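You operate a simulated robot arm through the tools that you are given. There is no shell and no other tool.

The job below is to be done with a simulated two-armed robot. You get a single attempt, and the scene is never put back.

## Task
At the wire bench, lead the wire round the three pulleys as the plate shows and clamp its orange tab.
Fine: stop button in first and left in; rollers open to thread, shut once the tab is in its clip; cover shut after.

It is judged by the outcome, as a careful person would: the job done as asked, and still so three seconds after it is handed in. It fails if anything else is knocked over, pushed out of place, dropped, spilled or broken. Lids that push on must go on centred and level and be pressed home; caps that screw on are set level and turned clockwise until they are tight.

## Robot
Two 7-joint arms with fingered hands on one trunk, on a base that drives. Base frame: it is fixed to the floor where the robot stands at the start and does not move with it; the origin is under the middle of the robot, x ahead of it, y to its left, z up; the surface under the hand at the start is at about z = 0.92. Lengths are in m, angles in degrees, forces in N, time in s.
The left shoulder is at the start at [0.071, 0.125, 1.167], the right one opposite. With the tool pointing down near the work surface each hand reaches from about 0.46 to 0.82 m from the robot's upright axis, wherever it stands, measured 20 degrees to its own side. Places, roughly: back lifting eye [1.1, -2.6, 1.8]; bench reset button [0.5, -0.6, 0.9]; bench stop button [0.5, -0.2, 0.9]; box [0.5, -2.5, 1.75]; brake knob [0.8, -1.4, 1.7]; cabinet feed button [0.5, -2.5, 1.2]; clip by the roller box [0.7, -0.6, 0.9]; fast button [0.4, -2.4, 1.1]; feed button [0.5, -0.6, 0.9]; felt block [0.75, -1.25, 1.5]; felt clamp [0.8, -1.3, 1.6]; front lifting eye [0.7, -2.6, 1.8]; guide knob [0.8, -0.1, 0.9]; head door latch [0.7, -1.3, 1.7]; head lamp button [0.7, -1.5, 1.5]; left cabinet stop button [0.4, -2.6, 1.4]. Payload 3.6 kg a hand.
Tool frame (each hand has its own): the origin (TCP) lies between the finger pads and is the grasp point; the fingertips stand 0.03 m ahead of it; z points along the fingers, y is the line along which they close. The gripper opens to 0.104 m. The gripper's body begins 0.035 m behind the TCP. The gripper is a hand of 4 fingers: y runs from the thumb to the fingers, the wrist lies at [-0.015, -0.104, -0.178] in the tool frame, and closing takes about 1.5 s.
Orientation is told as [roll, pitch, yaw] about the base's x, y, z axes, in that order, counted from this pose: with the fingers straight down and the wrist toward the robot, the tool's x, y and z point along [0, 1, 0], [1, 0, 0] and [0, 0, -1] of the base frame.

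## Interface
- The arms move only by the tool jog_arm. It takes "left_rows", "right_rows" or both (then of equal length, played together; a hand with none holds still); each is a list of rows, each a list of 6 numbers: the shift along the base's x, y, z in mm, then the turn, a rotation vector about the base's x, y, z in degrees. In form: [[dx, dy, dz, ax, ay, az], ...]. A call has 1 to 20 rows; each row shifts and turns the commanded pose from where the row before left it. "left_hand" and "right_hand" are, for a hand that has rows, the finger opening in mm, from 0 to 104, set as the call begins (left out, the last holds). Rows are played at 5 a second. More than 0.05 m and 8.6 degrees between two rows, or a gripper value outside its range, and nothing of the call is played. Where a pose cannot be reached the arm comes as near as it can. A force on the tool above 60 N (or 10 N above the force at the start of the call, whichever is more), or a blocked arm, ends the call early, and 0.2 s more pass. Each finger travels about 0.072 m/s and halts on what it meets, pressing with about 30 N; the grip force reading is that of the motor and also rises with nothing between the fingers. The clock runs only during rows and for 0.2 s after the last one: add rows that do not move to give the fingers time. It gives the time, the measured TCP pose, the force on the tool (base axes), the opening and the grip force at its end, in the units of the frame above (readings bear some noise), with the torque about the TCP (base axes, N m) and any sound that the robot's microphone picked up, and new pictures: "views" is both (left out), scene, wrist or none (wrist: the cameras of the hands that moved).
- Cameras (640 x 400 px; columns grow to the right, rows downward): "scene" is now at [0.188, 0.0059, 1.3218]; the picture's right is [0.07, -1.00, 0.00], its down [-0.40, -0.03, -0.92] and it looks along [0.92, 0.06, -0.40] (base axes); focal length 214 px, centre (320, 200). "left" rides on the left gripper at [-0.061, -0.092, -0.131] in its tool frame; the picture's right is [-0.81, -0.28, 0.52], its down [0.53, -0.71, 0.46] and it looks along [0.24, 0.64, 0.72] (tool axes); focal length 275 px, centre (320, 200). "right" rides on the right gripper at [0.061, -0.092, -0.13] in its tool frame; the picture's right is [-0.81, 0.27, -0.52], its down [-0.53, -0.71, 0.46] and it looks along [-0.24, 0.64, 0.72] (tool axes); focal length 275 px, centre (320, 200). There is no depth. A picture from a camera that has moved, and an enlarged one, comes with that camera's place and axes in the base frame and with its lens.
- slide_trunk(by): slides the trunk up (or, below 0, down) by that many m; the arms and the scene camera ride with it, the base frame stays. It gives what a move gives, with no picture.
- steer(legs): drives the robot by 1 to 6 legs, each [ahead, left, turn to the left] in m, m and degrees, along the robot's own axes; the way and the turn of a leg run together, so that a leg with both is an arc; at most 1.5 m and 180 degrees a leg. The arms and the cameras ride along, it lands a little off, and it stops where it bumps. It gives what a move gives, and a new picture of the scene camera.
- set_fingers(index, middle, ring, thumb_bend, thumb_turn, hand): sets how far each is bent, from 0 (flat) to 100 (curled in); at 30 the hand is open as for a grip, at 70 the pads meet at the TCP. One left out holds its place. A second passes; each finger stops where it meets its share of the squeeze, and holds until it gets a number again. A gripper value or a shape takes the hand back. It gives what a move gives, with no picture; readings hold the bend of each and the force on the fingers (four entries, about 0 where the hand has none), thumb and palm. thumb_turn goes from beside the hand (0) to across from the fingers (100), as for a grip.
- grasp_type(shape, hand): the hand has 4 fingers and takes this shape, open, in about a second: jaw (thumb against the fingers, like two jaws); tri (thumb and two fingers); tip (a fingertip pinch); poke (one finger out to press); point (the index stretched); flat (the hand flat); cup (the hand cupped); fist (a fist). The gripper value then closes the fingers along that shape, each until it touches; the sizes above hold for jaw. It gives what a move gives, with no picture.
- turn_head(pan, tilt): turns the head with the scene camera to pan (to the left, within 80 degrees either way) and tilt (down, from -29 to 69), counted from straight ahead of the robot. It gives what a move gives, and a new picture of the scene camera.
- enlarge(camera, box): a new picture of the part [left, top, right, bottom] of that camera's present view, enlarged. The clock stands still meanwhile.
- hand_in(): hands the job in; it is judged then, once.

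Places have to be worked out from the pictures, the camera data and where the tool is seen. Open the grippers and draw the arms clear of the work before you hand the job in, unless the task says otherwise.

The tools are called as a command line: name --argument value ..., lists and objects as JSON in quotes. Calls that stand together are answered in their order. jog_arm: Moves the arms, as the interface text tells. Its arguments: {"type":"object","properties":{"left_rows":{"type":"array"},"left_hand":{"type":"number"},"right_rows":{"type":"array"},"right_hand":{"type":"number"},"views":{"type":"string","enum":["both","scene","wrist","none"]}},"required":[]} The other tools are called the same way: slide_trunk (by) slides the trunk up or down; grasp_type (shape, hand) gives the hand a shape; set_fingers (index, middle, ring, thumb_bend, thumb_turn, hand) moves the fingers one by one; steer (legs) drives the base; turn_head (pan, tilt) turns the head that bears the scene camera; enlarge (camera, box) takes an enlarged picture of a part of a camera's view; hand_in () hands the job in.

At the start:

```text
time: 0.0
left_eef_pos: [0.4155, -0.0602, 1.2721]
left_ee_rot: [-0.1, 0.0, 0.0]
left_force: [-0.1, 0.0, -0.2]
left_moment: [0.03, 0.01, -0.02]
left_opening: 0.1039
left_grip_force: 0.1
left_shape: jaw
left_bend: [30.0, 30.0, 30.0, 30.0, 98.0]
left_finger forces: [0.1, 0.0, 0.0, 0.0, 0.1, 0.0]
right_eef_pos: [0.4189, -0.4069, 1.2429]
right_ee_rot: [-0.1, 0.0, 0.1]
right_force: [0.0, 0.4, -0.1]
right_moment: [-0.01, 0.01, -0.01]
right_opening: 0.1041
right_grip_force: 0.2
right_shape: jaw
right_bend: [30.0, 30.0, 30.0, 30.0, 98.0]
right_finger forces: [0.0, 0.0, 0.1, 0.0, 0.0, 0.1]
trunk travel left (down, up): [-0.4, 0.136]
robot x, y, heading: [0.0031, -0.0021, 0.1]
head pan, tilt: [3.8, 23.5]
```

scene: 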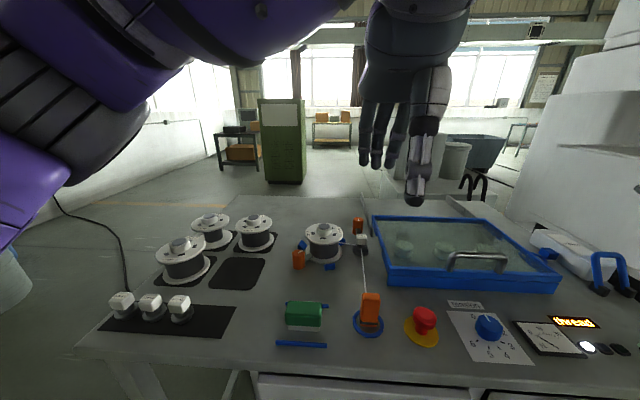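
right: 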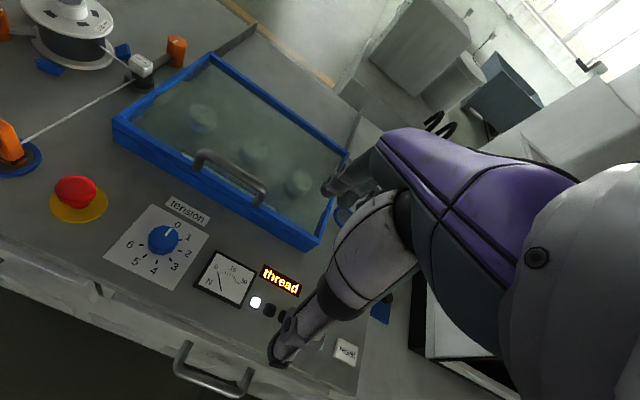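
left: 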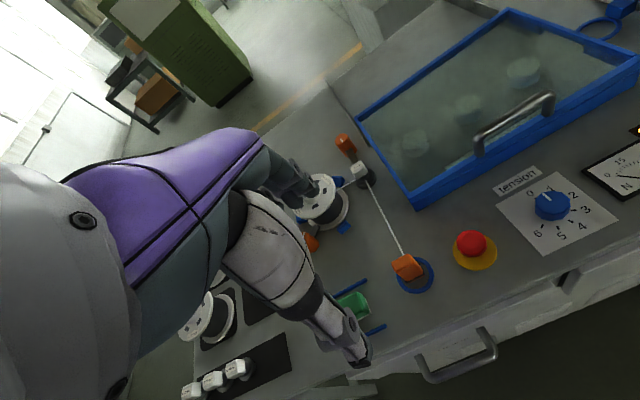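

The pictures show the bench with the pulleys under a glass cover in a blue frame, a red stop button on yellow, the orange tab in a blue ring, and a "thread" display. I'll enlarge the views to find the plate and details before moving.

enlarge --camera "scene" --box '[360, 200, 640, 375]'

enlarge --camera "right" --box '[0, 0, 360, 225]'

enlarge --camera "left" --box '[290, 0, 640, 219]'

```text
2.29 times, centred on (500, 288) of scene
camera zoom: at [0.188, 0.0059, 1.3218], right [0.07, -1.0, 0.0], down [-0.4, -0.03, -0.92], along [0.92, 0.06, -0.4], focal length 490 px, centre (-91, 0)
```

zoom: 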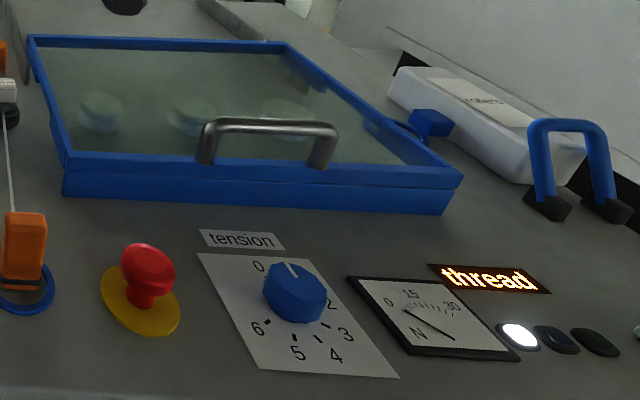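

```text
1.78 times, centred on (180, 112) of right
camera zoom: at [0.327, -0.3461, 1.3739], right [0.27, -0.81, 0.52], down [-0.71, -0.53, -0.46], along [0.64, -0.24, -0.72], focal length 489 px, centre (569, 356)
```

zoom: 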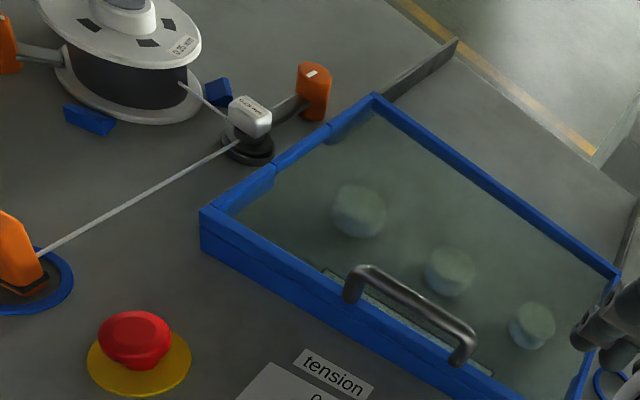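

```text
1.83 times, centred on (465, 110) of left
camera zoom: at [0.3227, -0.1236, 1.4026], right [-0.28, -0.81, -0.52], down [-0.71, 0.53, -0.46], along [0.64, 0.24, -0.72], focal length 503 px, centre (55, 365)
```

zoom: 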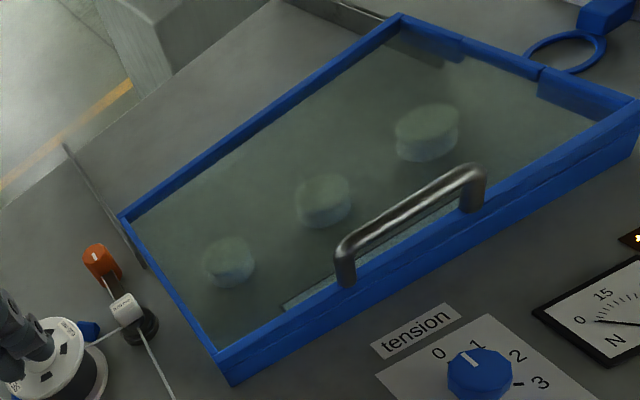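

Next I turn the head to the right to see the roller box, its handle and the clip.

turn_head --pan -40 --tilt 35

```text
time: 1.1
left_eef_pos: [0.4156, -0.0614, 1.2728]
left_ee_rot: [0.1, 0.0, 0.0]
left_force: [0.4, 0.2, -0.1]
left_moment: [0.01, -0.02, -0.01]
left_opening: 0.1036
left_grip_force: 0.1
left_shape: jaw
left_bend: [30.0, 30.0, 30.0, 30.0, 98.0]
left_finger forces: [0.1, 0.1, 0.0, 0.0, 0.0, 0.0]
right_eef_pos: [0.4201, -0.4076, 1.2429]
right_ee_rot: [-0.1, 0.0, 0.0]
right_force: [-0.5, 0.0, -0.3]
right_moment: [0.02, -0.03, 0.02]
right_opening: 0.1036
right_grip_force: 0.0
right_shape: jaw
right_bend: [30.0, 30.0, 30.0, 30.0, 98.0]
right_finger forces: [0.0, 0.1, 0.0, 0.1, 0.0, 0.1]
trunk travel left (down, up): [-0.4, 0.136]
robot x, y, heading: [-0.001, 0.0023, -0.1]
head pan, tilt: [-40.0, 35.0]
camera scene: at [0.1632, -0.0568, 1.3036], right [-0.64, -0.77, 0.0], down [-0.44, 0.37, -0.82], along [0.63, -0.53, -0.57], focal length 214 px, centre (320, 200)
```

scene: 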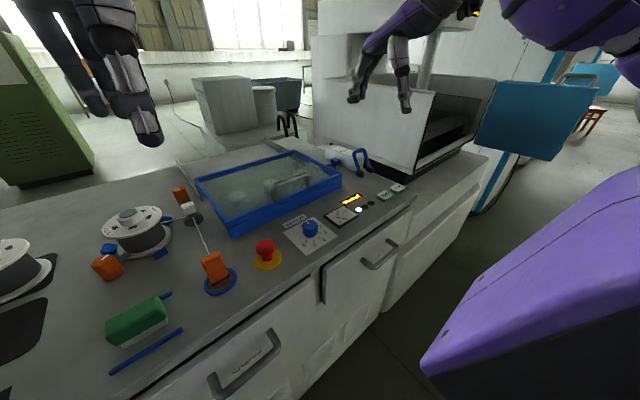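

enlarge --camera "scene" --box '[160, 130, 320, 230]'

enlarge --camera "scene" --box '[280, 130, 440, 230]'

enlarge --camera "scene" --box '[160, 180, 320, 280]'

```text
4.00 times, centred on (240, 180) of scene
camera zoom: at [0.1632, -0.0568, 1.3036], right [-0.64, -0.77, 0.0], down [-0.44, 0.37, -0.82], along [0.63, -0.53, -0.57], focal length 858 px, centre (640, 280)
```

zoom: 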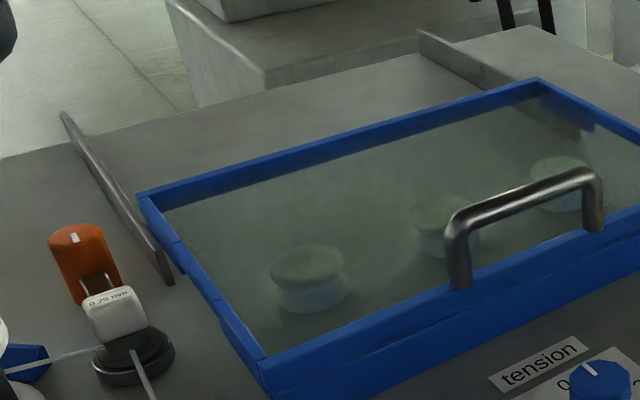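

```text
4.00 times, centred on (360, 180) of scene
camera zoom: at [0.1632, -0.0568, 1.3036], right [-0.64, -0.77, 0.0], down [-0.44, 0.37, -0.82], along [0.63, -0.53, -0.57], focal length 858 px, centre (160, 280)
```

zoom: 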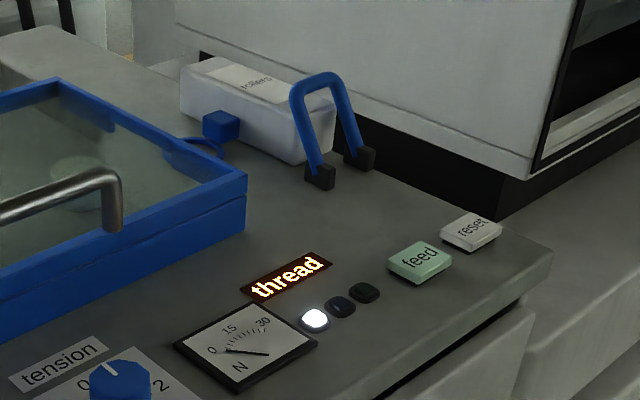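

```text
4.00 times, centred on (240, 230) of scene
camera zoom: at [0.1632, -0.0568, 1.3036], right [-0.64, -0.77, 0.0], down [-0.44, 0.37, -0.82], along [0.63, -0.53, -0.57], focal length 858 px, centre (640, 80)
```

zoom: 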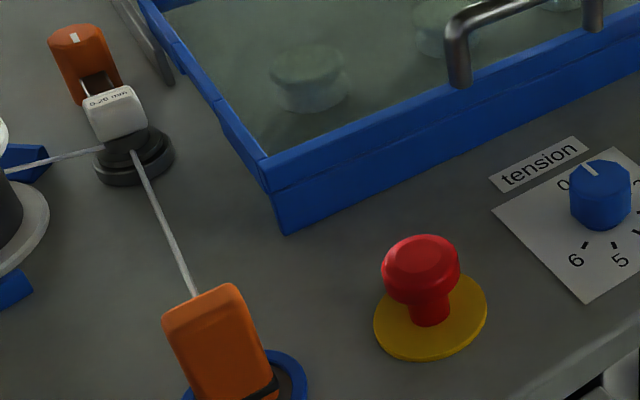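

The bench layout is clear: red stop button near (0.485, -0.173) with its top at about z 0.96, the cover hinged at the back, and the clip and roller bail to the right. I move the left hand out of the way and bring the right hand, closed, over the stop button.

jog_arm --left_rows '[[0, 42, 0, 0, 0, 0], [0, 42, 0, 0, 0, 0], [0, 42, 0, 0, 0, 0], [0, 42, 0, 0, 0, 0], [0, 42, 0, 0, 0, 0], [0, 0, 0, 0, 0, 0]]' --right_rows '[[11, 39, -24, 0, 0, 0], [11, 39, -24, 0, 0, 0], [11, 39, -24, 0, 0, 0], [11, 39, -24, 0, 0, 0], [11, 39, -24, 0, 0, 0], [11, 39, -24, 0, 0, 0]]' --right_hand 0

```text
time: 2.5
left_eef_pos: [0.419, 0.1494, 1.2753]
left_ee_rot: [0.0, 0.1, -0.1]
left_force: [0.5, -0.8, 0.5]
left_moment: [0.02, 0.03, -0.02]
left_opening: 0.1037
left_grip_force: 0.0
left_shape: jaw
left_bend: [30.0, 30.0, 30.0, 30.0, 98.0]
left_finger forces: [0.1, 0.0, 0.0, 0.0, 0.0, 0.0]
right_eef_pos: [0.4843, -0.1731, 1.0971]
right_ee_rot: [0.0, 0.1, 0.1]
right_force: [0.7, 0.3, 0.0]
right_moment: [0.0, -0.01, 0.01]
right_opening: 0.0
right_grip_force: 29.6
right_shape: jaw
right_bend: [70.0, 70.0, 70.0, 47.0, 100.0]
right_finger forces: [0.0, 0.0, 0.1, 0.1, 0.0, 0.1]
trunk travel left (down, up): [-0.4, 0.136]
robot x, y, heading: [0.0011, 0.0013, -0.2]
head pan, tilt: [-40.0, 35.0]
camera scene: at [0.1643, -0.0565, 1.3034], right [-0.64, -0.77, 0.0], down [-0.44, 0.37, -0.82], along [0.63, -0.53, -0.57], focal length 214 px, centre (320, 200)
camera right: at [0.3913, -0.1112, 1.2289], right [0.28, -0.81, 0.52], down [-0.71, -0.53, -0.45], along [0.64, -0.24, -0.73], focal length 275 px, centre (320, 200)
camera left: at [0.326, 0.0869, 1.4062], right [-0.28, -0.81, -0.52], down [-0.71, 0.53, -0.45], along [0.64, 0.24, -0.73], focal length 275 px, centre (320, 200)
```

scene: 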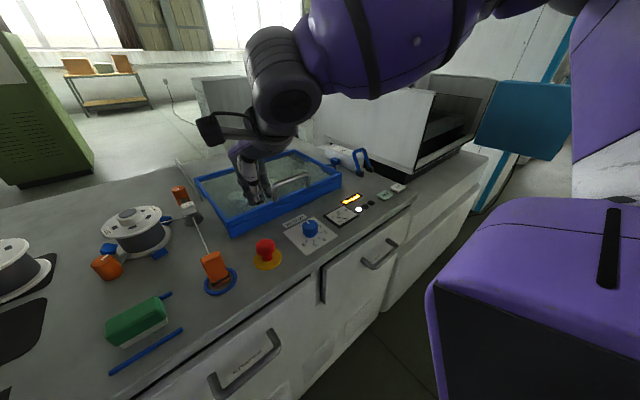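
right: 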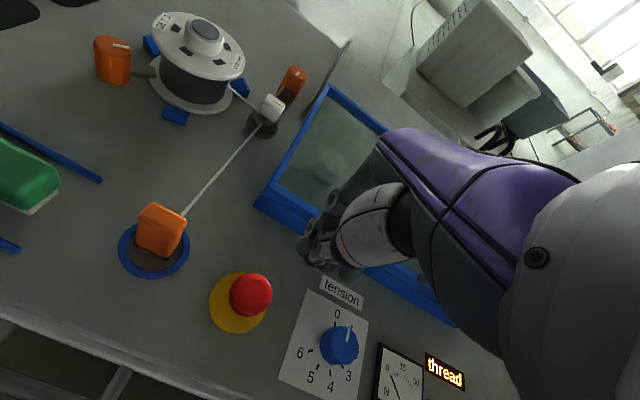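
left: 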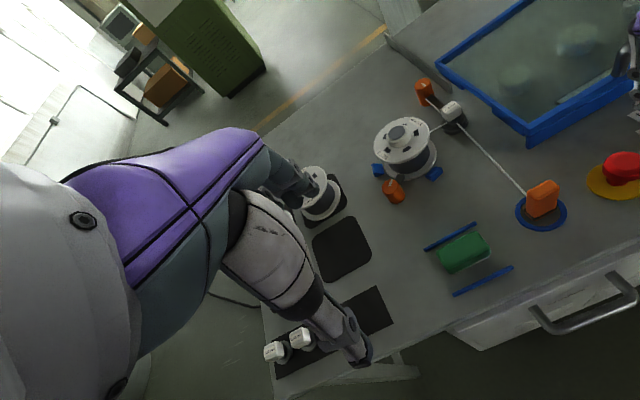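

The projection of my estimated button place matches the right wrist camera, with the button about 105 mm below the closed fingertips. I lower the right hand toward it, then press with small steps.

jog_arm --right_rows '[[0, 0, -30, 0, 0, 0], [0, 0, -30, 0, 0, 0], [0, 0, -25, 0, 0, 0], [0, 0, -8, 0, 0, 0], [0, 0, -5, 0, 0, 0], [0, 0, -5, 0, 0, 0], [0, 0, -5, 0, 0, 0], [0, 0, 0, 0, 0, 0]]' --views "wrist"

```text
time: 4.3
left_eef_pos: [0.4182, 0.1478, 1.276]
left_ee_rot: [0.0, -0.1, 0.0]
left_force: [-0.1, -0.2, 0.1]
left_moment: [0.04, -0.04, -0.02]
left_opening: 0.1037
left_grip_force: 0.1
left_shape: jaw
left_bend: [30.0, 30.0, 30.0, 30.0, 98.0]
left_finger forces: [0.0, 0.0, 0.0, 0.0, 0.0, 0.0]
right_eef_pos: [0.4846, -0.173, 0.9901]
right_ee_rot: [0.1, 0.1, 0.0]
right_force: [-0.7, 0.2, 2.5]
right_moment: [-0.01, 0.07, 0.0]
right_opening: 0.0
right_grip_force: 29.8
right_shape: jaw
right_bend: [70.0, 70.0, 70.0, 47.0, 100.0]
right_finger forces: [0.0, 0.0, 0.0, 0.1, 0.0, 0.0]
trunk travel left (down, up): [-0.4, 0.136]
robot x, y, heading: [0.0017, -0.0021, -0.3]
head pan, tilt: [-40.0, 35.0]
camera right: at [0.3925, -0.1124, 1.121], right [0.27, -0.81, 0.52], down [-0.71, -0.53, -0.46], along [0.64, -0.24, -0.72], focal length 275 px, centre (320, 200)
```

right: 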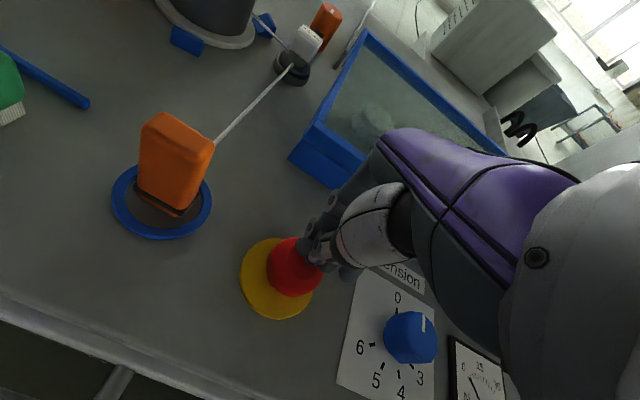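

Contact is made at fingertip height z 0.96 with 2.5 N. I keep pressing in small steps to push the button in.

jog_arm --right_rows '[[-3, 3, -3, 0, 0, 0], [0, 0, -3, 0, 0, 0], [0, 0, -3, 0, 0, 0], [0, 0, -3, 0, 0, 0], [0, 0, -3, 0, 0, 0], [0, 0, 0, 0, 0, 0]]' --views "wrist"

```text
time: 5.2
left_eef_pos: [0.4175, 0.1483, 1.2772]
left_ee_rot: [0.0, 0.0, -0.1]
left_force: [0.8, -0.4, -0.3]
left_moment: [-0.01, 0.03, -0.02]
left_opening: 0.1036
left_grip_force: 0.2
left_shape: jaw
left_bend: [30.0, 30.0, 30.0, 30.0, 98.0]
left_finger forces: [0.0, 0.0, 0.1, 0.1, 0.0, 0.1]
right_eef_pos: [0.4884, -0.1704, 0.988]
right_ee_rot: [0.0, -1.4, 0.0]
right_force: [-5.6, -3.7, 26.4]
right_moment: [-0.17, 0.2, -0.04]
right_opening: 0.0
right_grip_force: 30.3
right_shape: jaw
right_bend: [70.0, 70.0, 70.0, 49.0, 100.0]
right_finger forces: [0.1, 0.0, 0.0, 0.0, 52.6, 0.0]
trunk travel left (down, up): [-0.4, 0.136]
robot x, y, heading: [-0.0009, 0.0, -0.1]
head pan, tilt: [-40.0, 35.0]
stopped in row 4 (right hand): the force on the tool passed its limit at 63 N (the readings are from after the stop); the commanded pose is now the measured one
camera right: at [0.3911, -0.1092, 1.1172], right [0.26, -0.81, 0.52], down [-0.7, -0.53, -0.47], along [0.66, -0.24, -0.71], focal length 275 px, centre (320, 200)
```

right: 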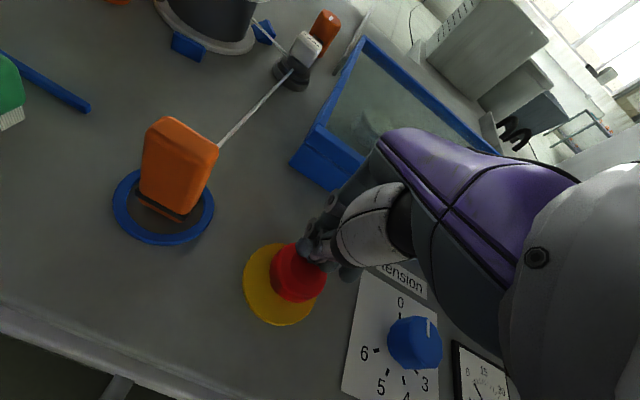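

The push hit 63 N after only a couple of mm; I lift the hand to check whether the button has latched in.

jog_arm --right_rows '[[0, 0, 20, 0, 1.4, 0], [0, 0, 40, 0, 0, 0], [0, 0, 40, 0, 0, 0], [0, -30, 30, 0, 0, 0], [0, 0, 0, 0, 0, 0]]' --views "both"

enlarge --camera "scene" --box '[160, 180, 320, 280]'

enlarge --camera "right" --box '[100, 200, 420, 400]'

```text
time: 6.5
left_eef_pos: [0.4181, 0.1493, 1.2745]
left_ee_rot: [0.0, 0.1, 0.0]
left_force: [0.7, 0.8, -0.3]
left_moment: [0.01, -0.05, -0.02]
left_opening: 0.1037
left_grip_force: 0.1
left_shape: jaw
left_bend: [30.0, 30.0, 30.0, 30.0, 98.0]
left_finger forces: [0.1, 0.0, 0.0, 0.1, 0.0, 0.0]
right_eef_pos: [0.4885, -0.2002, 1.1152]
right_ee_rot: [0.1, 0.5, 0.0]
right_force: [0.1, 0.4, 0.3]
right_moment: [-0.03, 0.0, 0.0]
right_opening: 0.0001
right_grip_force: 30.3
right_shape: jaw
right_bend: [70.0, 70.0, 70.0, 49.0, 100.0]
right_finger forces: [0.1, 0.1, 0.1, 0.0, 0.1, 0.1]
trunk travel left (down, up): [-0.4, 0.136]
robot x, y, heading: [0.0, -0.0016, 0.0]
head pan, tilt: [-40.0, 35.0]
camera scene: at [0.1635, -0.0563, 1.3035], right [-0.64, -0.77, 0.0], down [-0.44, 0.37, -0.82], along [0.63, -0.53, -0.57], focal length 214 px, centre (320, 200)
camera right: at [0.3964, -0.1394, 1.2477], right [0.28, -0.81, 0.52], down [-0.72, -0.53, -0.45], along [0.64, -0.24, -0.73], focal length 275 px, centre (320, 200)
```

scene: 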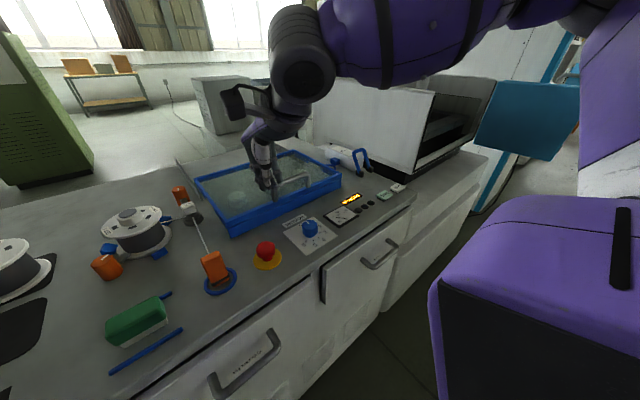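
right: 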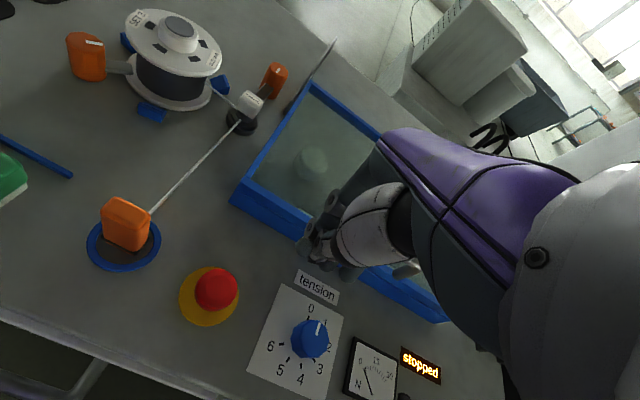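

```text
4.00 times, centred on (240, 230) of scene
camera zoom: at [0.1635, -0.0563, 1.3035], right [-0.64, -0.77, 0.0], down [-0.44, 0.37, -0.82], along [0.63, -0.53, -0.57], focal length 858 px, centre (640, 80)
```

zoom: 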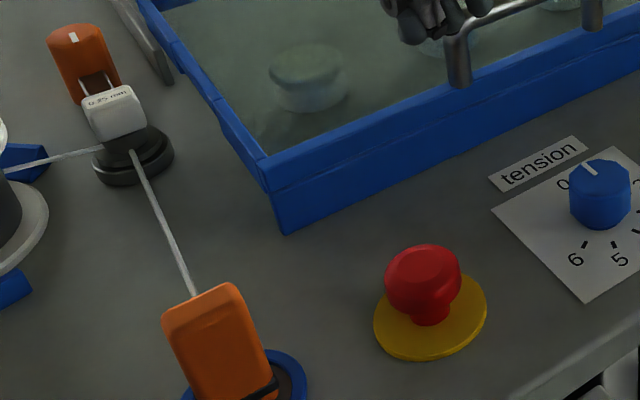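

```text
2.00 times, centred on (260, 300) of right
camera zoom: at [0.3964, -0.1394, 1.2477], right [0.28, -0.81, 0.52], down [-0.72, -0.53, -0.45], along [0.64, -0.24, -0.73], focal length 551 px, centre (440, 0)
```

zoom: 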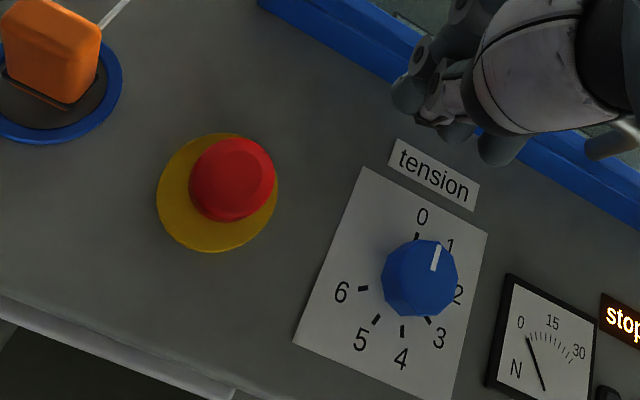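

The display now reads "stopped", so the button is in. Triangulating the cover handle gives its feet at about (0.596, -0.266) and (0.596, -0.376), bar centre at z ≈ 1.02; I move the open right hand above it.

jog_arm --right_rows '[[27, -30, 0, 0, 0, 0], [27, -30, 0, 0, 0, 0], [27, -30, 0, 0, 0, 0], [27, -31, 0, 0, 0, 0], [0, 0, -30, 0, 0, 0], [0, 0, 0, 0, 0, 0]]' --right_hand 70

```text
time: 7.8
left_eef_pos: [0.4176, 0.1486, 1.2768]
left_ee_rot: [0.1, 0.0, 0.1]
left_force: [0.1, -0.1, 0.1]
left_moment: [0.02, 0.02, 0.02]
left_opening: 0.1038
left_grip_force: 0.1
left_shape: jaw
left_bend: [30.0, 30.0, 30.0, 30.0, 98.0]
left_finger forces: [0.0, 0.0, 0.1, 0.0, 0.0, 0.1]
right_eef_pos: [0.593, -0.3239, 1.0854]
right_ee_rot: [-0.1, 0.5, -0.1]
right_force: [-1.5, -0.5, -0.6]
right_moment: [0.01, 0.04, 0.03]
right_opening: 0.0699
right_grip_force: 0.0
right_shape: jaw
right_bend: [28.0, 38.0, 35.0, 60.0, 100.0]
right_finger forces: [0.1, 0.0, 0.0, 0.1, 0.0, 0.0]
trunk travel left (down, up): [-0.4, 0.136]
robot x, y, heading: [-0.0015, -0.0011, 0.1]
head pan, tilt: [-40.0, 35.0]
camera scene: at [0.163, -0.057, 1.3036], right [-0.64, -0.77, 0.0], down [-0.44, 0.37, -0.82], along [0.63, -0.53, -0.57], focal length 214 px, centre (320, 200)
camera right: at [0.5015, -0.2613, 1.2172], right [0.28, -0.81, 0.51], down [-0.72, -0.53, -0.45], along [0.64, -0.24, -0.73], focal length 275 px, centre (320, 200)
```

scene: 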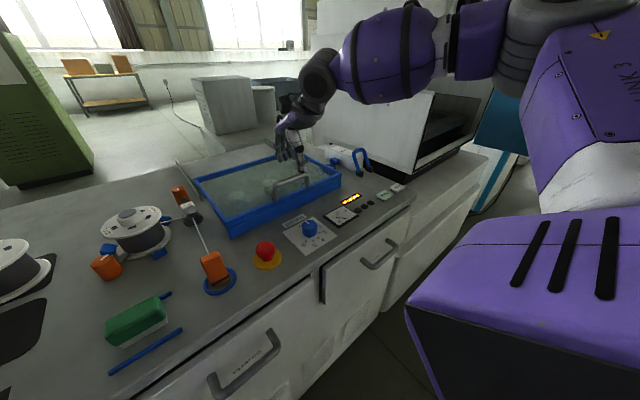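
right: 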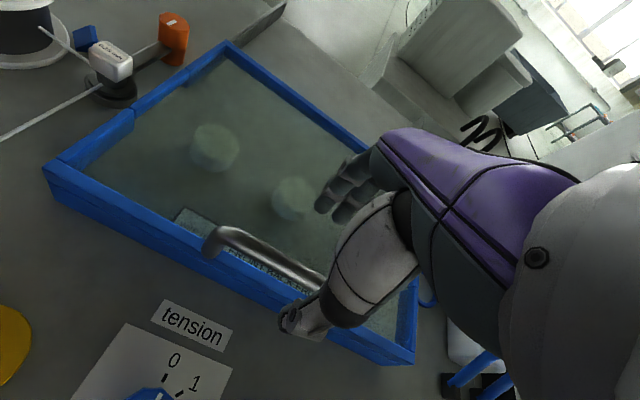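

The bar's left end projects within a few pixels of my estimate, so the hand is centred over it. I lower 65 mm so the bar sits between the pads, then close.

jog_arm --right_rows '[[1, 0, -25, 0, 0, 0], [1, 1, -20, 0, 0, 0], [1, 1, -10, 0, 0, 0], [0, 0, -8, 0, 0, 0], [0, 0, 0, 0, 0, 0]]' --views "wrist"

jog_arm --right_rows '[[0, 0, 0, 0, 0, 0], [0, 0, 0, 0, 0, 0], [0, 0, 0, 0, 0, 0], [0, 0, 0, 0, 0, 0], [0, 0, 0, 0, 0, 0]]' --right_hand 12 --views "wrist"

```text
time: 9.1
left_eef_pos: [0.4181, 0.1488, 1.2754]
left_ee_rot: [0.0, 0.0, 0.0]
left_force: [0.2, 0.0, -0.3]
left_moment: [0.03, 0.01, -0.02]
left_opening: 0.1038
left_grip_force: 0.1
left_shape: jaw
left_bend: [30.0, 30.0, 30.0, 30.0, 98.0]
left_finger forces: [0.0, 0.0, 0.0, 0.0, 0.1, 0.1]
right_eef_pos: [0.597, -0.3197, 1.0225]
right_ee_rot: [0.0, 0.6, 0.0]
right_force: [-0.1, 0.3, 0.5]
right_moment: [-0.03, -0.03, -0.01]
right_opening: 0.07
right_grip_force: 0.0
right_shape: jaw
right_bend: [28.0, 38.0, 35.0, 60.0, 100.0]
right_finger forces: [0.0, 0.0, 0.0, 0.0, 0.0, 0.0]
trunk travel left (down, up): [-0.4, 0.136]
robot x, y, heading: [-0.0004, -0.0005, -0.0]
head pan, tilt: [-40.0, 35.0]
camera right: at [0.5051, -0.259, 1.1546], right [0.28, -0.81, 0.52], down [-0.72, -0.53, -0.45], along [0.64, -0.24, -0.73], focal length 275 px, centre (320, 200)
```

right: 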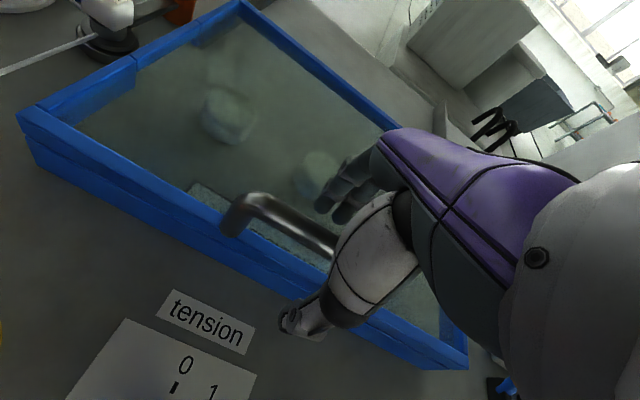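

```text
time: 10.2
left_eef_pos: [0.4173, 0.1483, 1.2759]
left_ee_rot: [-0.1, 0.0, 0.0]
left_force: [-1.0, -0.2, 0.1]
left_moment: [-0.02, 0.02, 0.0]
left_opening: 0.1037
left_grip_force: 0.0
left_shape: jaw
left_bend: [30.0, 30.0, 30.0, 30.0, 98.0]
left_finger forces: [0.0, 0.0, 0.0, 0.0, 0.1, 0.0]
right_eef_pos: [0.5965, -0.3201, 1.0237]
right_ee_rot: [0.1, 0.5, -0.1]
right_force: [-0.1, -0.5, -0.4]
right_moment: [-0.02, -0.01, 0.0]
right_opening: 0.0122
right_grip_force: 0.0
right_shape: jaw
right_bend: [72.0, 63.0, 62.0, 74.0, 100.0]
right_finger forces: [0.0, 0.1, 0.1, 0.0, 0.0, 0.1]
trunk travel left (down, up): [-0.4, 0.136]
robot x, y, heading: [0.0007, 0.0004, -0.1]
head pan, tilt: [-40.0, 35.0]
camera right: at [0.5052, -0.2591, 1.1549], right [0.28, -0.81, 0.52], down [-0.72, -0.53, -0.45], along [0.64, -0.24, -0.73], focal length 275 px, centre (320, 200)
```

right: 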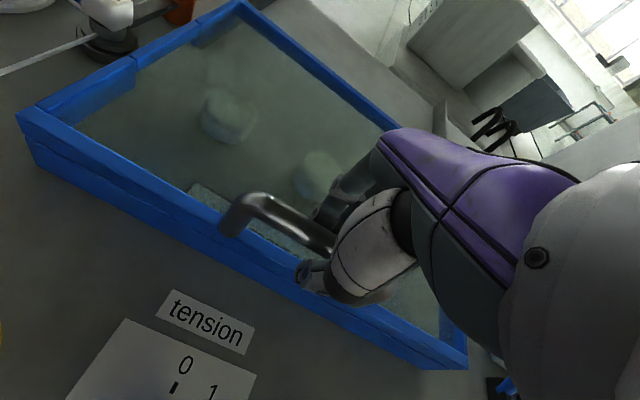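

The fingers have reached 12 mm with no contact reading yet, so I close further until they grip the bar.

jog_arm --right_rows '[[0, 0, 0, 0, 0, 0], [0, 0, 0, 0, 0, 0], [0, 0, 0, 0, 0, 0]]' --right_hand 0 --views "wrist"

```text
time: 11.1
left_eef_pos: [0.4178, 0.149, 1.276]
left_ee_rot: [0.0, 0.1, -0.1]
left_force: [0.8, 0.4, 0.2]
left_moment: [-0.01, -0.01, 0.01]
left_opening: 0.1038
left_grip_force: 0.1
left_shape: jaw
left_bend: [30.0, 30.0, 30.0, 30.0, 98.0]
left_finger forces: [0.1, 0.1, 0.0, 0.0, 0.0, 0.1]
right_eef_pos: [0.5969, -0.3204, 1.0217]
right_ee_rot: [0.0, 0.7, -0.1]
right_force: [-1.3, 0.8, -8.6]
right_moment: [0.02, -0.01, 0.12]
right_opening: 0.0001
right_grip_force: 29.9
right_shape: jaw
right_bend: [71.0, 70.0, 70.0, 72.0, 100.0]
right_finger forces: [7.1, 0.4, 2.9, 0.0, 28.5, 0.1]
trunk travel left (down, up): [-0.4, 0.136]
robot x, y, heading: [0.001, 0.0009, 0.1]
head pan, tilt: [-40.0, 35.0]
camera right: at [0.5053, -0.2593, 1.1535], right [0.28, -0.81, 0.51], down [-0.72, -0.53, -0.45], along [0.64, -0.24, -0.73], focal length 275 px, centre (320, 200)
```

right: 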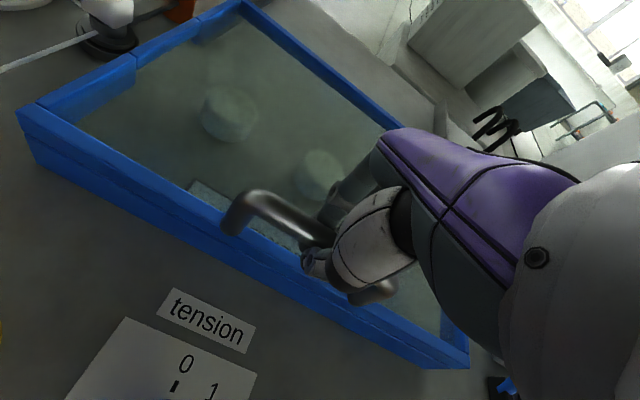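

The force reading shows the fingers have closed round under the bar, hooking it. I lift gently along the arc about a hinge at the back edge (x ≈ 0.86), first about 10 degrees.

jog_arm --right_rows '[[1, 0, 10, 0, 0, 0], [3, 0, 12, 0, 0, 0], [4, 0, 12, 0, 0, 0], [5, 0, 11, 0, 0, 0], [0, 0, 0, 0, 0, 0]]'

```text
time: 11.6
left_eef_pos: [0.4203, 0.1497, 1.2754]
left_ee_rot: [-0.1, 0.3, 0.0]
left_force: [0.5, 0.4, 0.0]
left_moment: [-0.01, -0.03, 0.01]
left_opening: 0.1036
left_grip_force: 0.1
left_shape: jaw
left_bend: [30.0, 30.0, 30.0, 30.0, 98.0]
left_finger forces: [0.1, 0.0, 0.1, 0.0, 0.0, 0.0]
right_eef_pos: [0.5941, -0.3206, 1.0221]
right_ee_rot: [-0.2, 2.9, -0.2]
right_force: [10.9, 1.8, -26.4]
right_moment: [0.17, -0.09, 0.16]
right_opening: 0.0
right_grip_force: 29.9
right_shape: jaw
right_bend: [71.0, 70.0, 70.0, 73.0, 100.0]
right_finger forces: [10.6, 9.2, 6.1, 0.1, 27.1, 0.0]
trunk travel left (down, up): [-0.4, 0.136]
robot x, y, heading: [0.0043, -0.0006, 0.1]
head pan, tilt: [-40.0, 35.0]
stopped in row 2 (right hand): the force on the tool passed its limit at 67 N (the readings are from after the stop); the commanded pose is now the measured one
camera scene: at [0.1661, -0.0571, 1.3032], right [-0.64, -0.77, 0.0], down [-0.44, 0.37, -0.82], along [0.63, -0.53, -0.58], focal length 214 px, centre (320, 200)
camera right: at [0.5082, -0.2592, 1.158], right [0.3, -0.81, 0.51], down [-0.74, -0.53, -0.42], along [0.61, -0.25, -0.76], focal length 275 px, centre (320, 200)
```

scene: 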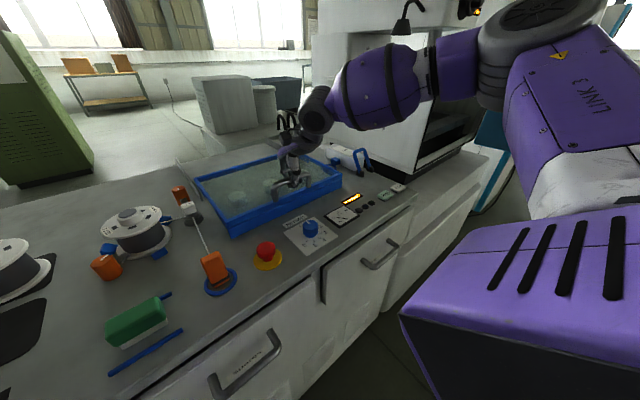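
right: 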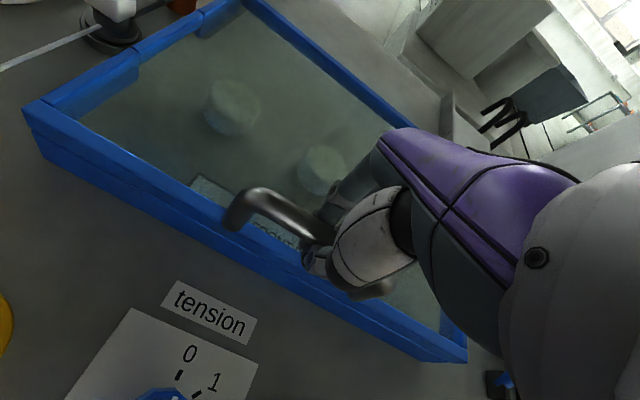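

The cover did not lift at all, and the fins behind the box at y ≈ -0.12 and -0.48, running back to x ≈ 1.06 at cover height, look like slide rails. I ease the vertical load off, loosen the fingers and try pushing the handle straight back instead.

jog_arm --right_rows '[[0, 0, -2, 0, -2.2, 0], [0, 0, 0, 0, 0, 0], [0, 0, 0, 0, 0, 0], [0, 0, 0, 0, 0, 0]]' --right_hand 25 --views "none"

jog_arm --right_rows '[[8, 0, 0, 0, 0, 0], [8, 0, 0, 0, 0, 0], [8, 0, 0, 0, 0, 0], [8, 0, 0, 0, 0, 0], [8, 0, 0, 0, 0, 0], [0, 0, 0, 0, 0, 0]]'

```text
time: 12.6
left_eef_pos: [0.4181, 0.1501, 1.2759]
left_ee_rot: [0.1, 0.0, 0.0]
left_force: [0.4, 0.4, -0.1]
left_moment: [0.02, 0.02, 0.0]
left_opening: 0.1038
left_grip_force: 0.1
left_shape: jaw
left_bend: [30.0, 30.0, 30.0, 30.0, 98.0]
left_finger forces: [0.0, 0.1, 0.0, 0.0, 0.1, 0.0]
right_eef_pos: [0.5932, -0.3195, 1.0264]
right_ee_rot: [-0.2, 0.1, -0.2]
right_force: [-0.4, -0.7, -0.8]
right_moment: [-0.03, 0.01, 0.02]
right_opening: 0.0246
right_grip_force: 0.1
right_shape: jaw
right_bend: [73.0, 57.0, 55.0, 74.0, 100.0]
right_finger forces: [0.1, 0.0, 0.0, 0.0, 0.1, 0.0]
trunk travel left (down, up): [-0.4, 0.136]
robot x, y, heading: [0.0024, 0.0003, -0.1]
head pan, tilt: [-40.0, 35.0]
```

```text
time: 14.0
left_eef_pos: [0.418, 0.1488, 1.2766]
left_ee_rot: [-0.1, 0.0, 0.1]
left_force: [-0.1, 1.1, -0.2]
left_moment: [-0.05, -0.03, 0.0]
left_opening: 0.1037
left_grip_force: 0.1
left_shape: jaw
left_bend: [30.0, 30.0, 30.0, 30.0, 98.0]
left_finger forces: [0.1, 0.0, 0.0, 0.0, 0.1, 0.0]
right_eef_pos: [0.633, -0.32, 1.0265]
right_ee_rot: [-0.1, 0.0, 0.0]
right_force: [-1.1, -0.3, 1.0]
right_moment: [0.02, 0.01, 0.04]
right_opening: 0.0252
right_grip_force: 0.0
right_shape: jaw
right_bend: [73.0, 57.0, 55.0, 73.0, 100.0]
right_finger forces: [0.1, 0.0, 0.1, 0.0, 1.0, 0.0]
trunk travel left (down, up): [-0.4, 0.136]
robot x, y, heading: [-0.0013, 0.0005, 0.1]
head pan, tilt: [-40.0, 35.0]
camera scene: at [0.1629, -0.0569, 1.3036], right [-0.64, -0.77, 0.0], down [-0.44, 0.37, -0.82], along [0.63, -0.53, -0.57], focal length 214 px, centre (320, 200)
camera right: at [0.541, -0.259, 1.1577], right [0.27, -0.81, 0.52], down [-0.71, -0.53, -0.45], along [0.64, -0.25, -0.72], focal length 275 px, centre (320, 200)
```

scene: 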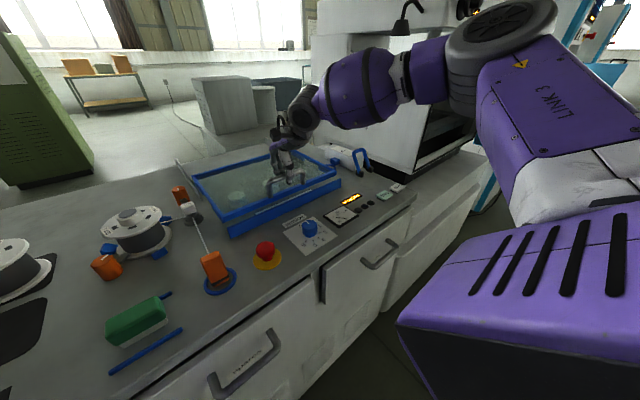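
right: 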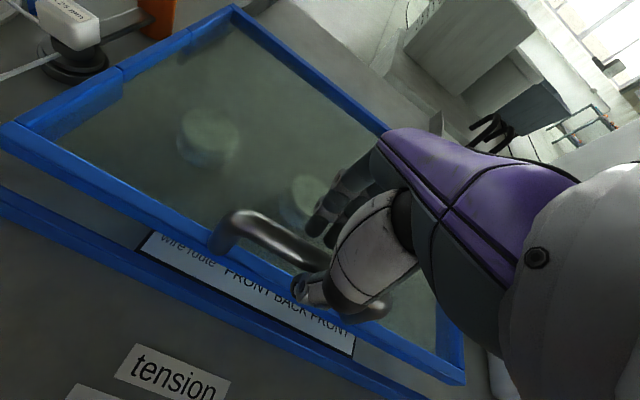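

The cover slides back with almost no force, and the plate appears: "wire route FRONT BACK FRONT". I enlarge to confirm the reading.

enlarge --camera "right" --box '[120, 220, 376, 380]'

```text
2.50 times, centred on (248, 300) of right
camera zoom: at [0.541, -0.259, 1.1577], right [0.27, -0.81, 0.52], down [-0.71, -0.53, -0.45], along [0.64, -0.25, -0.72], focal length 688 px, centre (500, -50)
```

zoom: 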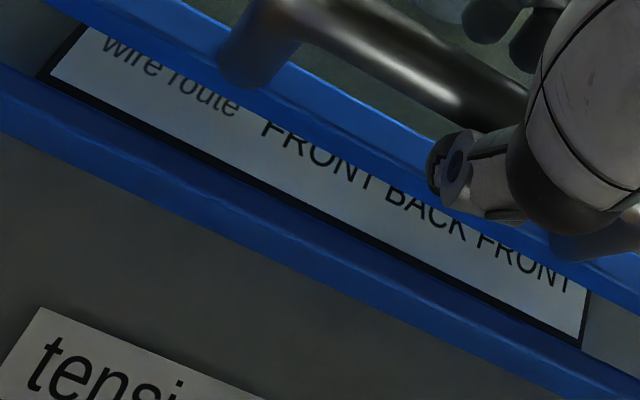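

The plate reads FRONT – BACK – FRONT. I keep sliding the cover back, watching the forces.

jog_arm --right_rows '[[12, 0, 0, 0, 0, 0], [15, 0, 0, 0, 0, 0], [15, 0, 0, 0, 0, 0], [15, 0, 0, 0, 0, 0], [15, 0, 0, 0, 0, 0], [15, 0, 0, 0, 0, 0], [15, 0, 0, 0, 0, 0], [15, 0, 0, 0, 0, 0], [15, 0, 0, 0, 0, 0], [0, 0, 0, 0, 0, 0]]'

```text
time: 16.2
left_eef_pos: [0.417, 0.1487, 1.2755]
left_ee_rot: [0.0, -0.1, -0.1]
left_force: [-0.5, 0.8, 0.3]
left_moment: [-0.01, -0.02, -0.03]
left_opening: 0.104
left_grip_force: 0.1
left_shape: jaw
left_bend: [30.0, 30.0, 30.0, 30.0, 98.0]
left_finger forces: [0.1, 0.0, 0.0, 0.0, 0.1, 0.0]
right_eef_pos: [0.7361, -0.3206, 1.0259]
right_ee_rot: [-0.2, 0.0, -0.2]
right_force: [-0.8, 0.2, 0.1]
right_moment: [0.04, -0.01, -0.04]
right_opening: 0.0251
right_grip_force: 0.0
right_shape: jaw
right_bend: [73.0, 57.0, 55.0, 73.0, 100.0]
right_finger forces: [0.1, 0.0, 0.1, 0.0, 1.1, 0.0]
right hand out of reach, approached as far as the arm can: row 8, 9
trunk travel left (down, up): [-0.4, 0.136]
robot x, y, heading: [-0.0005, -0.0023, -0.0]
head pan, tilt: [-40.0, 35.0]
camera scene: at [0.163, -0.0569, 1.3036], right [-0.64, -0.77, 0.0], down [-0.44, 0.37, -0.82], along [0.63, -0.53, -0.57], focal length 214 px, centre (320, 200)
camera right: at [0.6424, -0.2588, 1.1573], right [0.27, -0.81, 0.52], down [-0.72, -0.53, -0.45], along [0.64, -0.25, -0.72], focal length 275 px, centre (320, 200)
```

scene: 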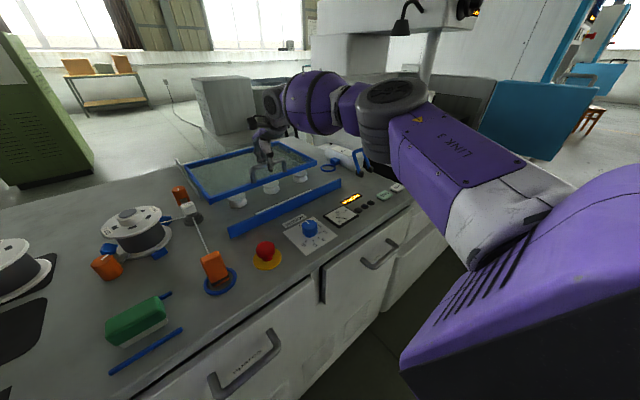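
right: 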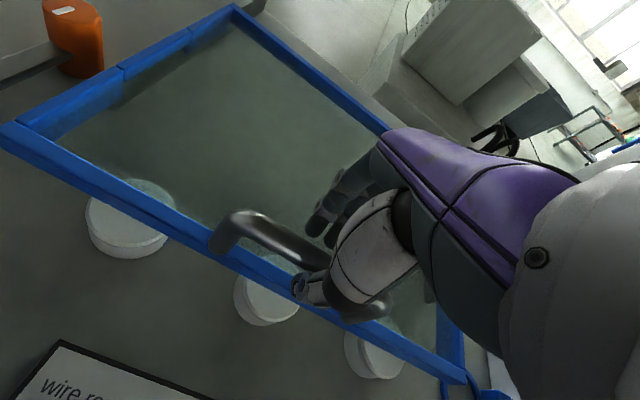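

The cover is now about 0.14 m back and the arm is at its reach limit with the hand upright. I look straight down in front of the robot to judge how much room there is to drive closer.

turn_head --pan 0 --tilt 66

```text
time: 17.3
left_eef_pos: [0.4181, 0.1488, 1.2767]
left_ee_rot: [0.0, 0.0, 0.0]
left_force: [0.7, 0.2, 0.1]
left_moment: [0.0, -0.03, 0.04]
left_opening: 0.1039
left_grip_force: 0.1
left_shape: jaw
left_bend: [30.0, 30.0, 30.0, 30.0, 98.0]
left_finger forces: [0.0, 0.0, 0.0, 0.0, 0.0, 0.0]
right_eef_pos: [0.7352, -0.3206, 1.0249]
right_ee_rot: [0.0, 0.1, -0.2]
right_force: [-1.3, -0.3, -0.8]
right_moment: [0.0, -0.03, -0.02]
right_opening: 0.0253
right_grip_force: 0.0
right_shape: jaw
right_bend: [73.0, 57.0, 55.0, 73.0, 100.0]
right_finger forces: [0.1, 0.1, 0.0, 0.0, 1.0, 0.0]
trunk travel left (down, up): [-0.4, 0.136]
robot x, y, heading: [0.001, 0.0032, 0.2]
head pan, tilt: [0.0, 66.0]
camera scene: at [0.1551, -0.0003, 1.2627], right [0.0, -1.0, 0.0], down [-0.91, 0.0, -0.41], along [0.41, 0.0, -0.91], focal length 214 px, centre (320, 200)
```

scene: 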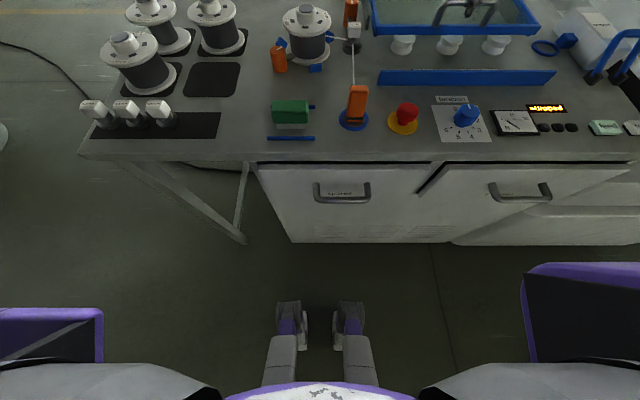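

There is about 0.25 m between the robot's feet and the bench front, so driving forward is safe. I enlarge this overhead view to map pulleys, clip and rollers.

enlarge --camera "scene" --box '[330, 0, 586, 160]'

enlarge --camera "scene" --box '[480, 0, 640, 100]'

enlarge --camera "scene" --box '[250, 0, 442, 120]'

```text
2.50 times, centred on (458, 80) of scene
camera zoom: at [0.1551, -0.0003, 1.2627], right [0.0, -1.0, 0.0], down [-0.91, 0.0, -0.41], along [0.41, 0.0, -0.91], focal length 536 px, centre (-25, 500)
```

zoom: 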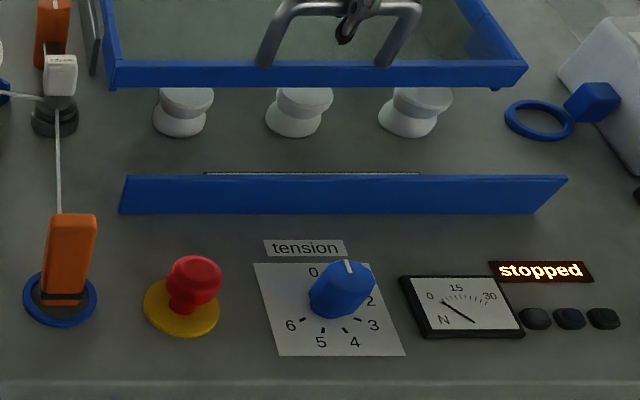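

```text
4.00 times, centred on (560, 50) of scene
camera zoom: at [0.1551, -0.0003, 1.2627], right [0.0, -1.0, 0.0], down [-0.91, 0.0, -0.41], along [0.41, 0.0, -0.91], focal length 858 px, centre (-640, 800)
```

zoom: 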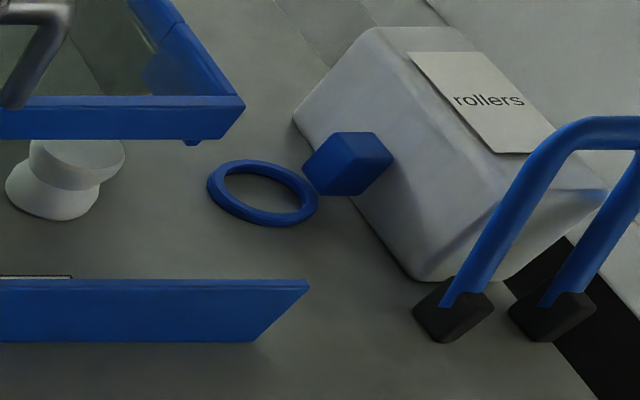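

```text
3.33 times, centred on (346, 60) of scene
camera zoom: at [0.1551, -0.0003, 1.2627], right [0.0, -1.0, 0.0], down [-0.91, 0.0, -0.41], along [0.41, 0.0, -0.91], focal length 715 px, centre (233, 667)
```

zoom: 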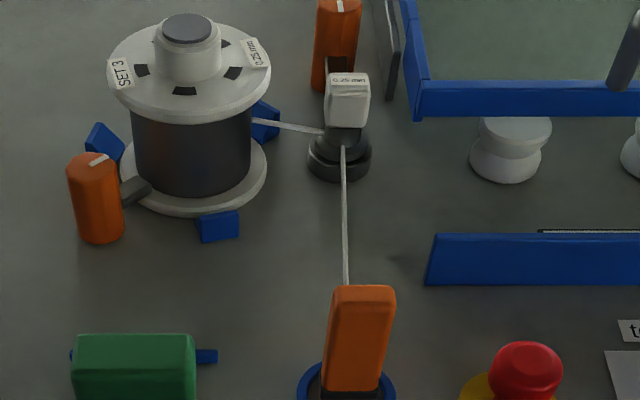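

The map is now clear: three pulleys at x ≈ 0.72 (y ≈ -0.206, -0.321, -0.436), wire guide at (0.71, -0.08), tab parked at (0.495, -0.072), clip ring at (0.725, -0.572), roller bail near (0.61, -0.65). I drive forward 6 cm so the hand carries the cover further back.

steer --legs '[[0.06, 0, 0]]'

```text
time: 18.3
left_eef_pos: [0.4773, 0.1493, 1.2769]
left_ee_rot: [-0.1, 0.1, -0.1]
left_force: [0.1, 0.6, 0.6]
left_moment: [0.0, 0.03, 0.0]
left_opening: 0.1036
left_grip_force: 0.1
left_shape: jaw
left_bend: [30.0, 30.0, 30.0, 30.0, 98.0]
left_finger forces: [0.0, 0.0, 0.0, 0.1, 0.1, 0.1]
right_eef_pos: [0.7944, -0.3216, 1.027]
right_ee_rot: [-0.1, 0.0, -0.1]
right_force: [0.2, -0.5, -0.4]
right_moment: [0.02, 0.02, -0.01]
right_opening: 0.0251
right_grip_force: 0.2
right_shape: jaw
right_bend: [73.0, 57.0, 55.0, 74.0, 100.0]
right_finger forces: [0.1, 0.0, 0.0, 0.0, 0.0, 0.1]
trunk travel left (down, up): [-0.4, 0.136]
robot x, y, heading: [0.0584, -0.0025, 0.3]
head pan, tilt: [0.0, 66.0]
camera scene: at [0.2151, -0.0002, 1.2626], right [0.0, -1.0, 0.0], down [-0.91, 0.0, -0.41], along [0.41, 0.0, -0.91], focal length 214 px, centre (320, 200)
```

scene: 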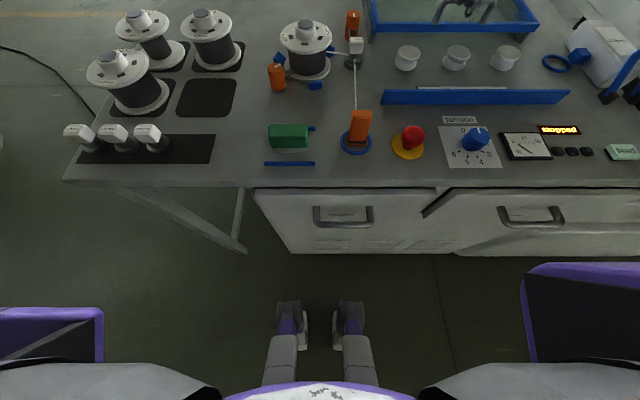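

The cover moved on freely and the three pulleys are now exposed. I drive another 5 cm forward to push the cover further back.

steer --legs '[[0.05, 0, 0]]'

```text
time: 19.2
left_eef_pos: [0.5282, 0.1489, 1.276]
left_ee_rot: [0.1, 0.1, 0.0]
left_force: [1.4, 0.6, 0.1]
left_moment: [0.01, 0.04, 0.02]
left_opening: 0.1037
left_grip_force: 0.2
left_shape: jaw
left_bend: [30.0, 30.0, 30.0, 30.0, 98.0]
left_finger forces: [0.0, 0.0, 0.0, 0.0, 0.1, 0.0]
right_eef_pos: [0.845, -0.323, 1.0258]
right_ee_rot: [-0.1, -0.1, -0.2]
right_force: [0.2, -0.1, 0.0]
right_moment: [-0.01, 0.02, 0.03]
right_opening: 0.0249
right_grip_force: 0.1
right_shape: jaw
right_bend: [73.0, 57.0, 55.0, 74.0, 100.0]
right_finger forces: [0.0, 0.1, 0.0, 0.0, 0.0, 0.1]
trunk travel left (down, up): [-0.4, 0.136]
robot x, y, heading: [0.1103, -0.0018, 0.1]
head pan, tilt: [0.0, 66.0]
camera scene: at [0.2653, -0.0002, 1.2626], right [0.0, -1.0, 0.0], down [-0.91, 0.0, -0.41], along [0.41, 0.0, -0.91], focal length 214 px, centre (320, 200)
```

scene: 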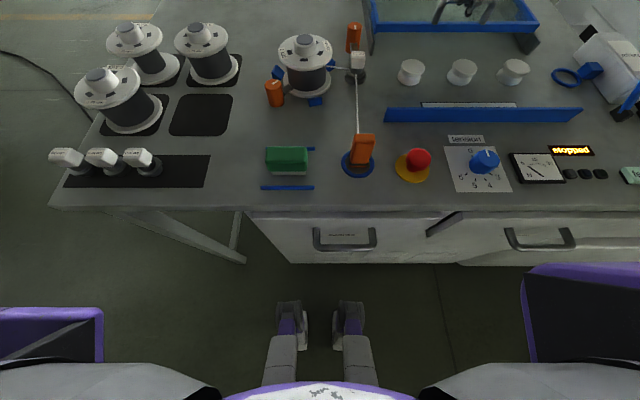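

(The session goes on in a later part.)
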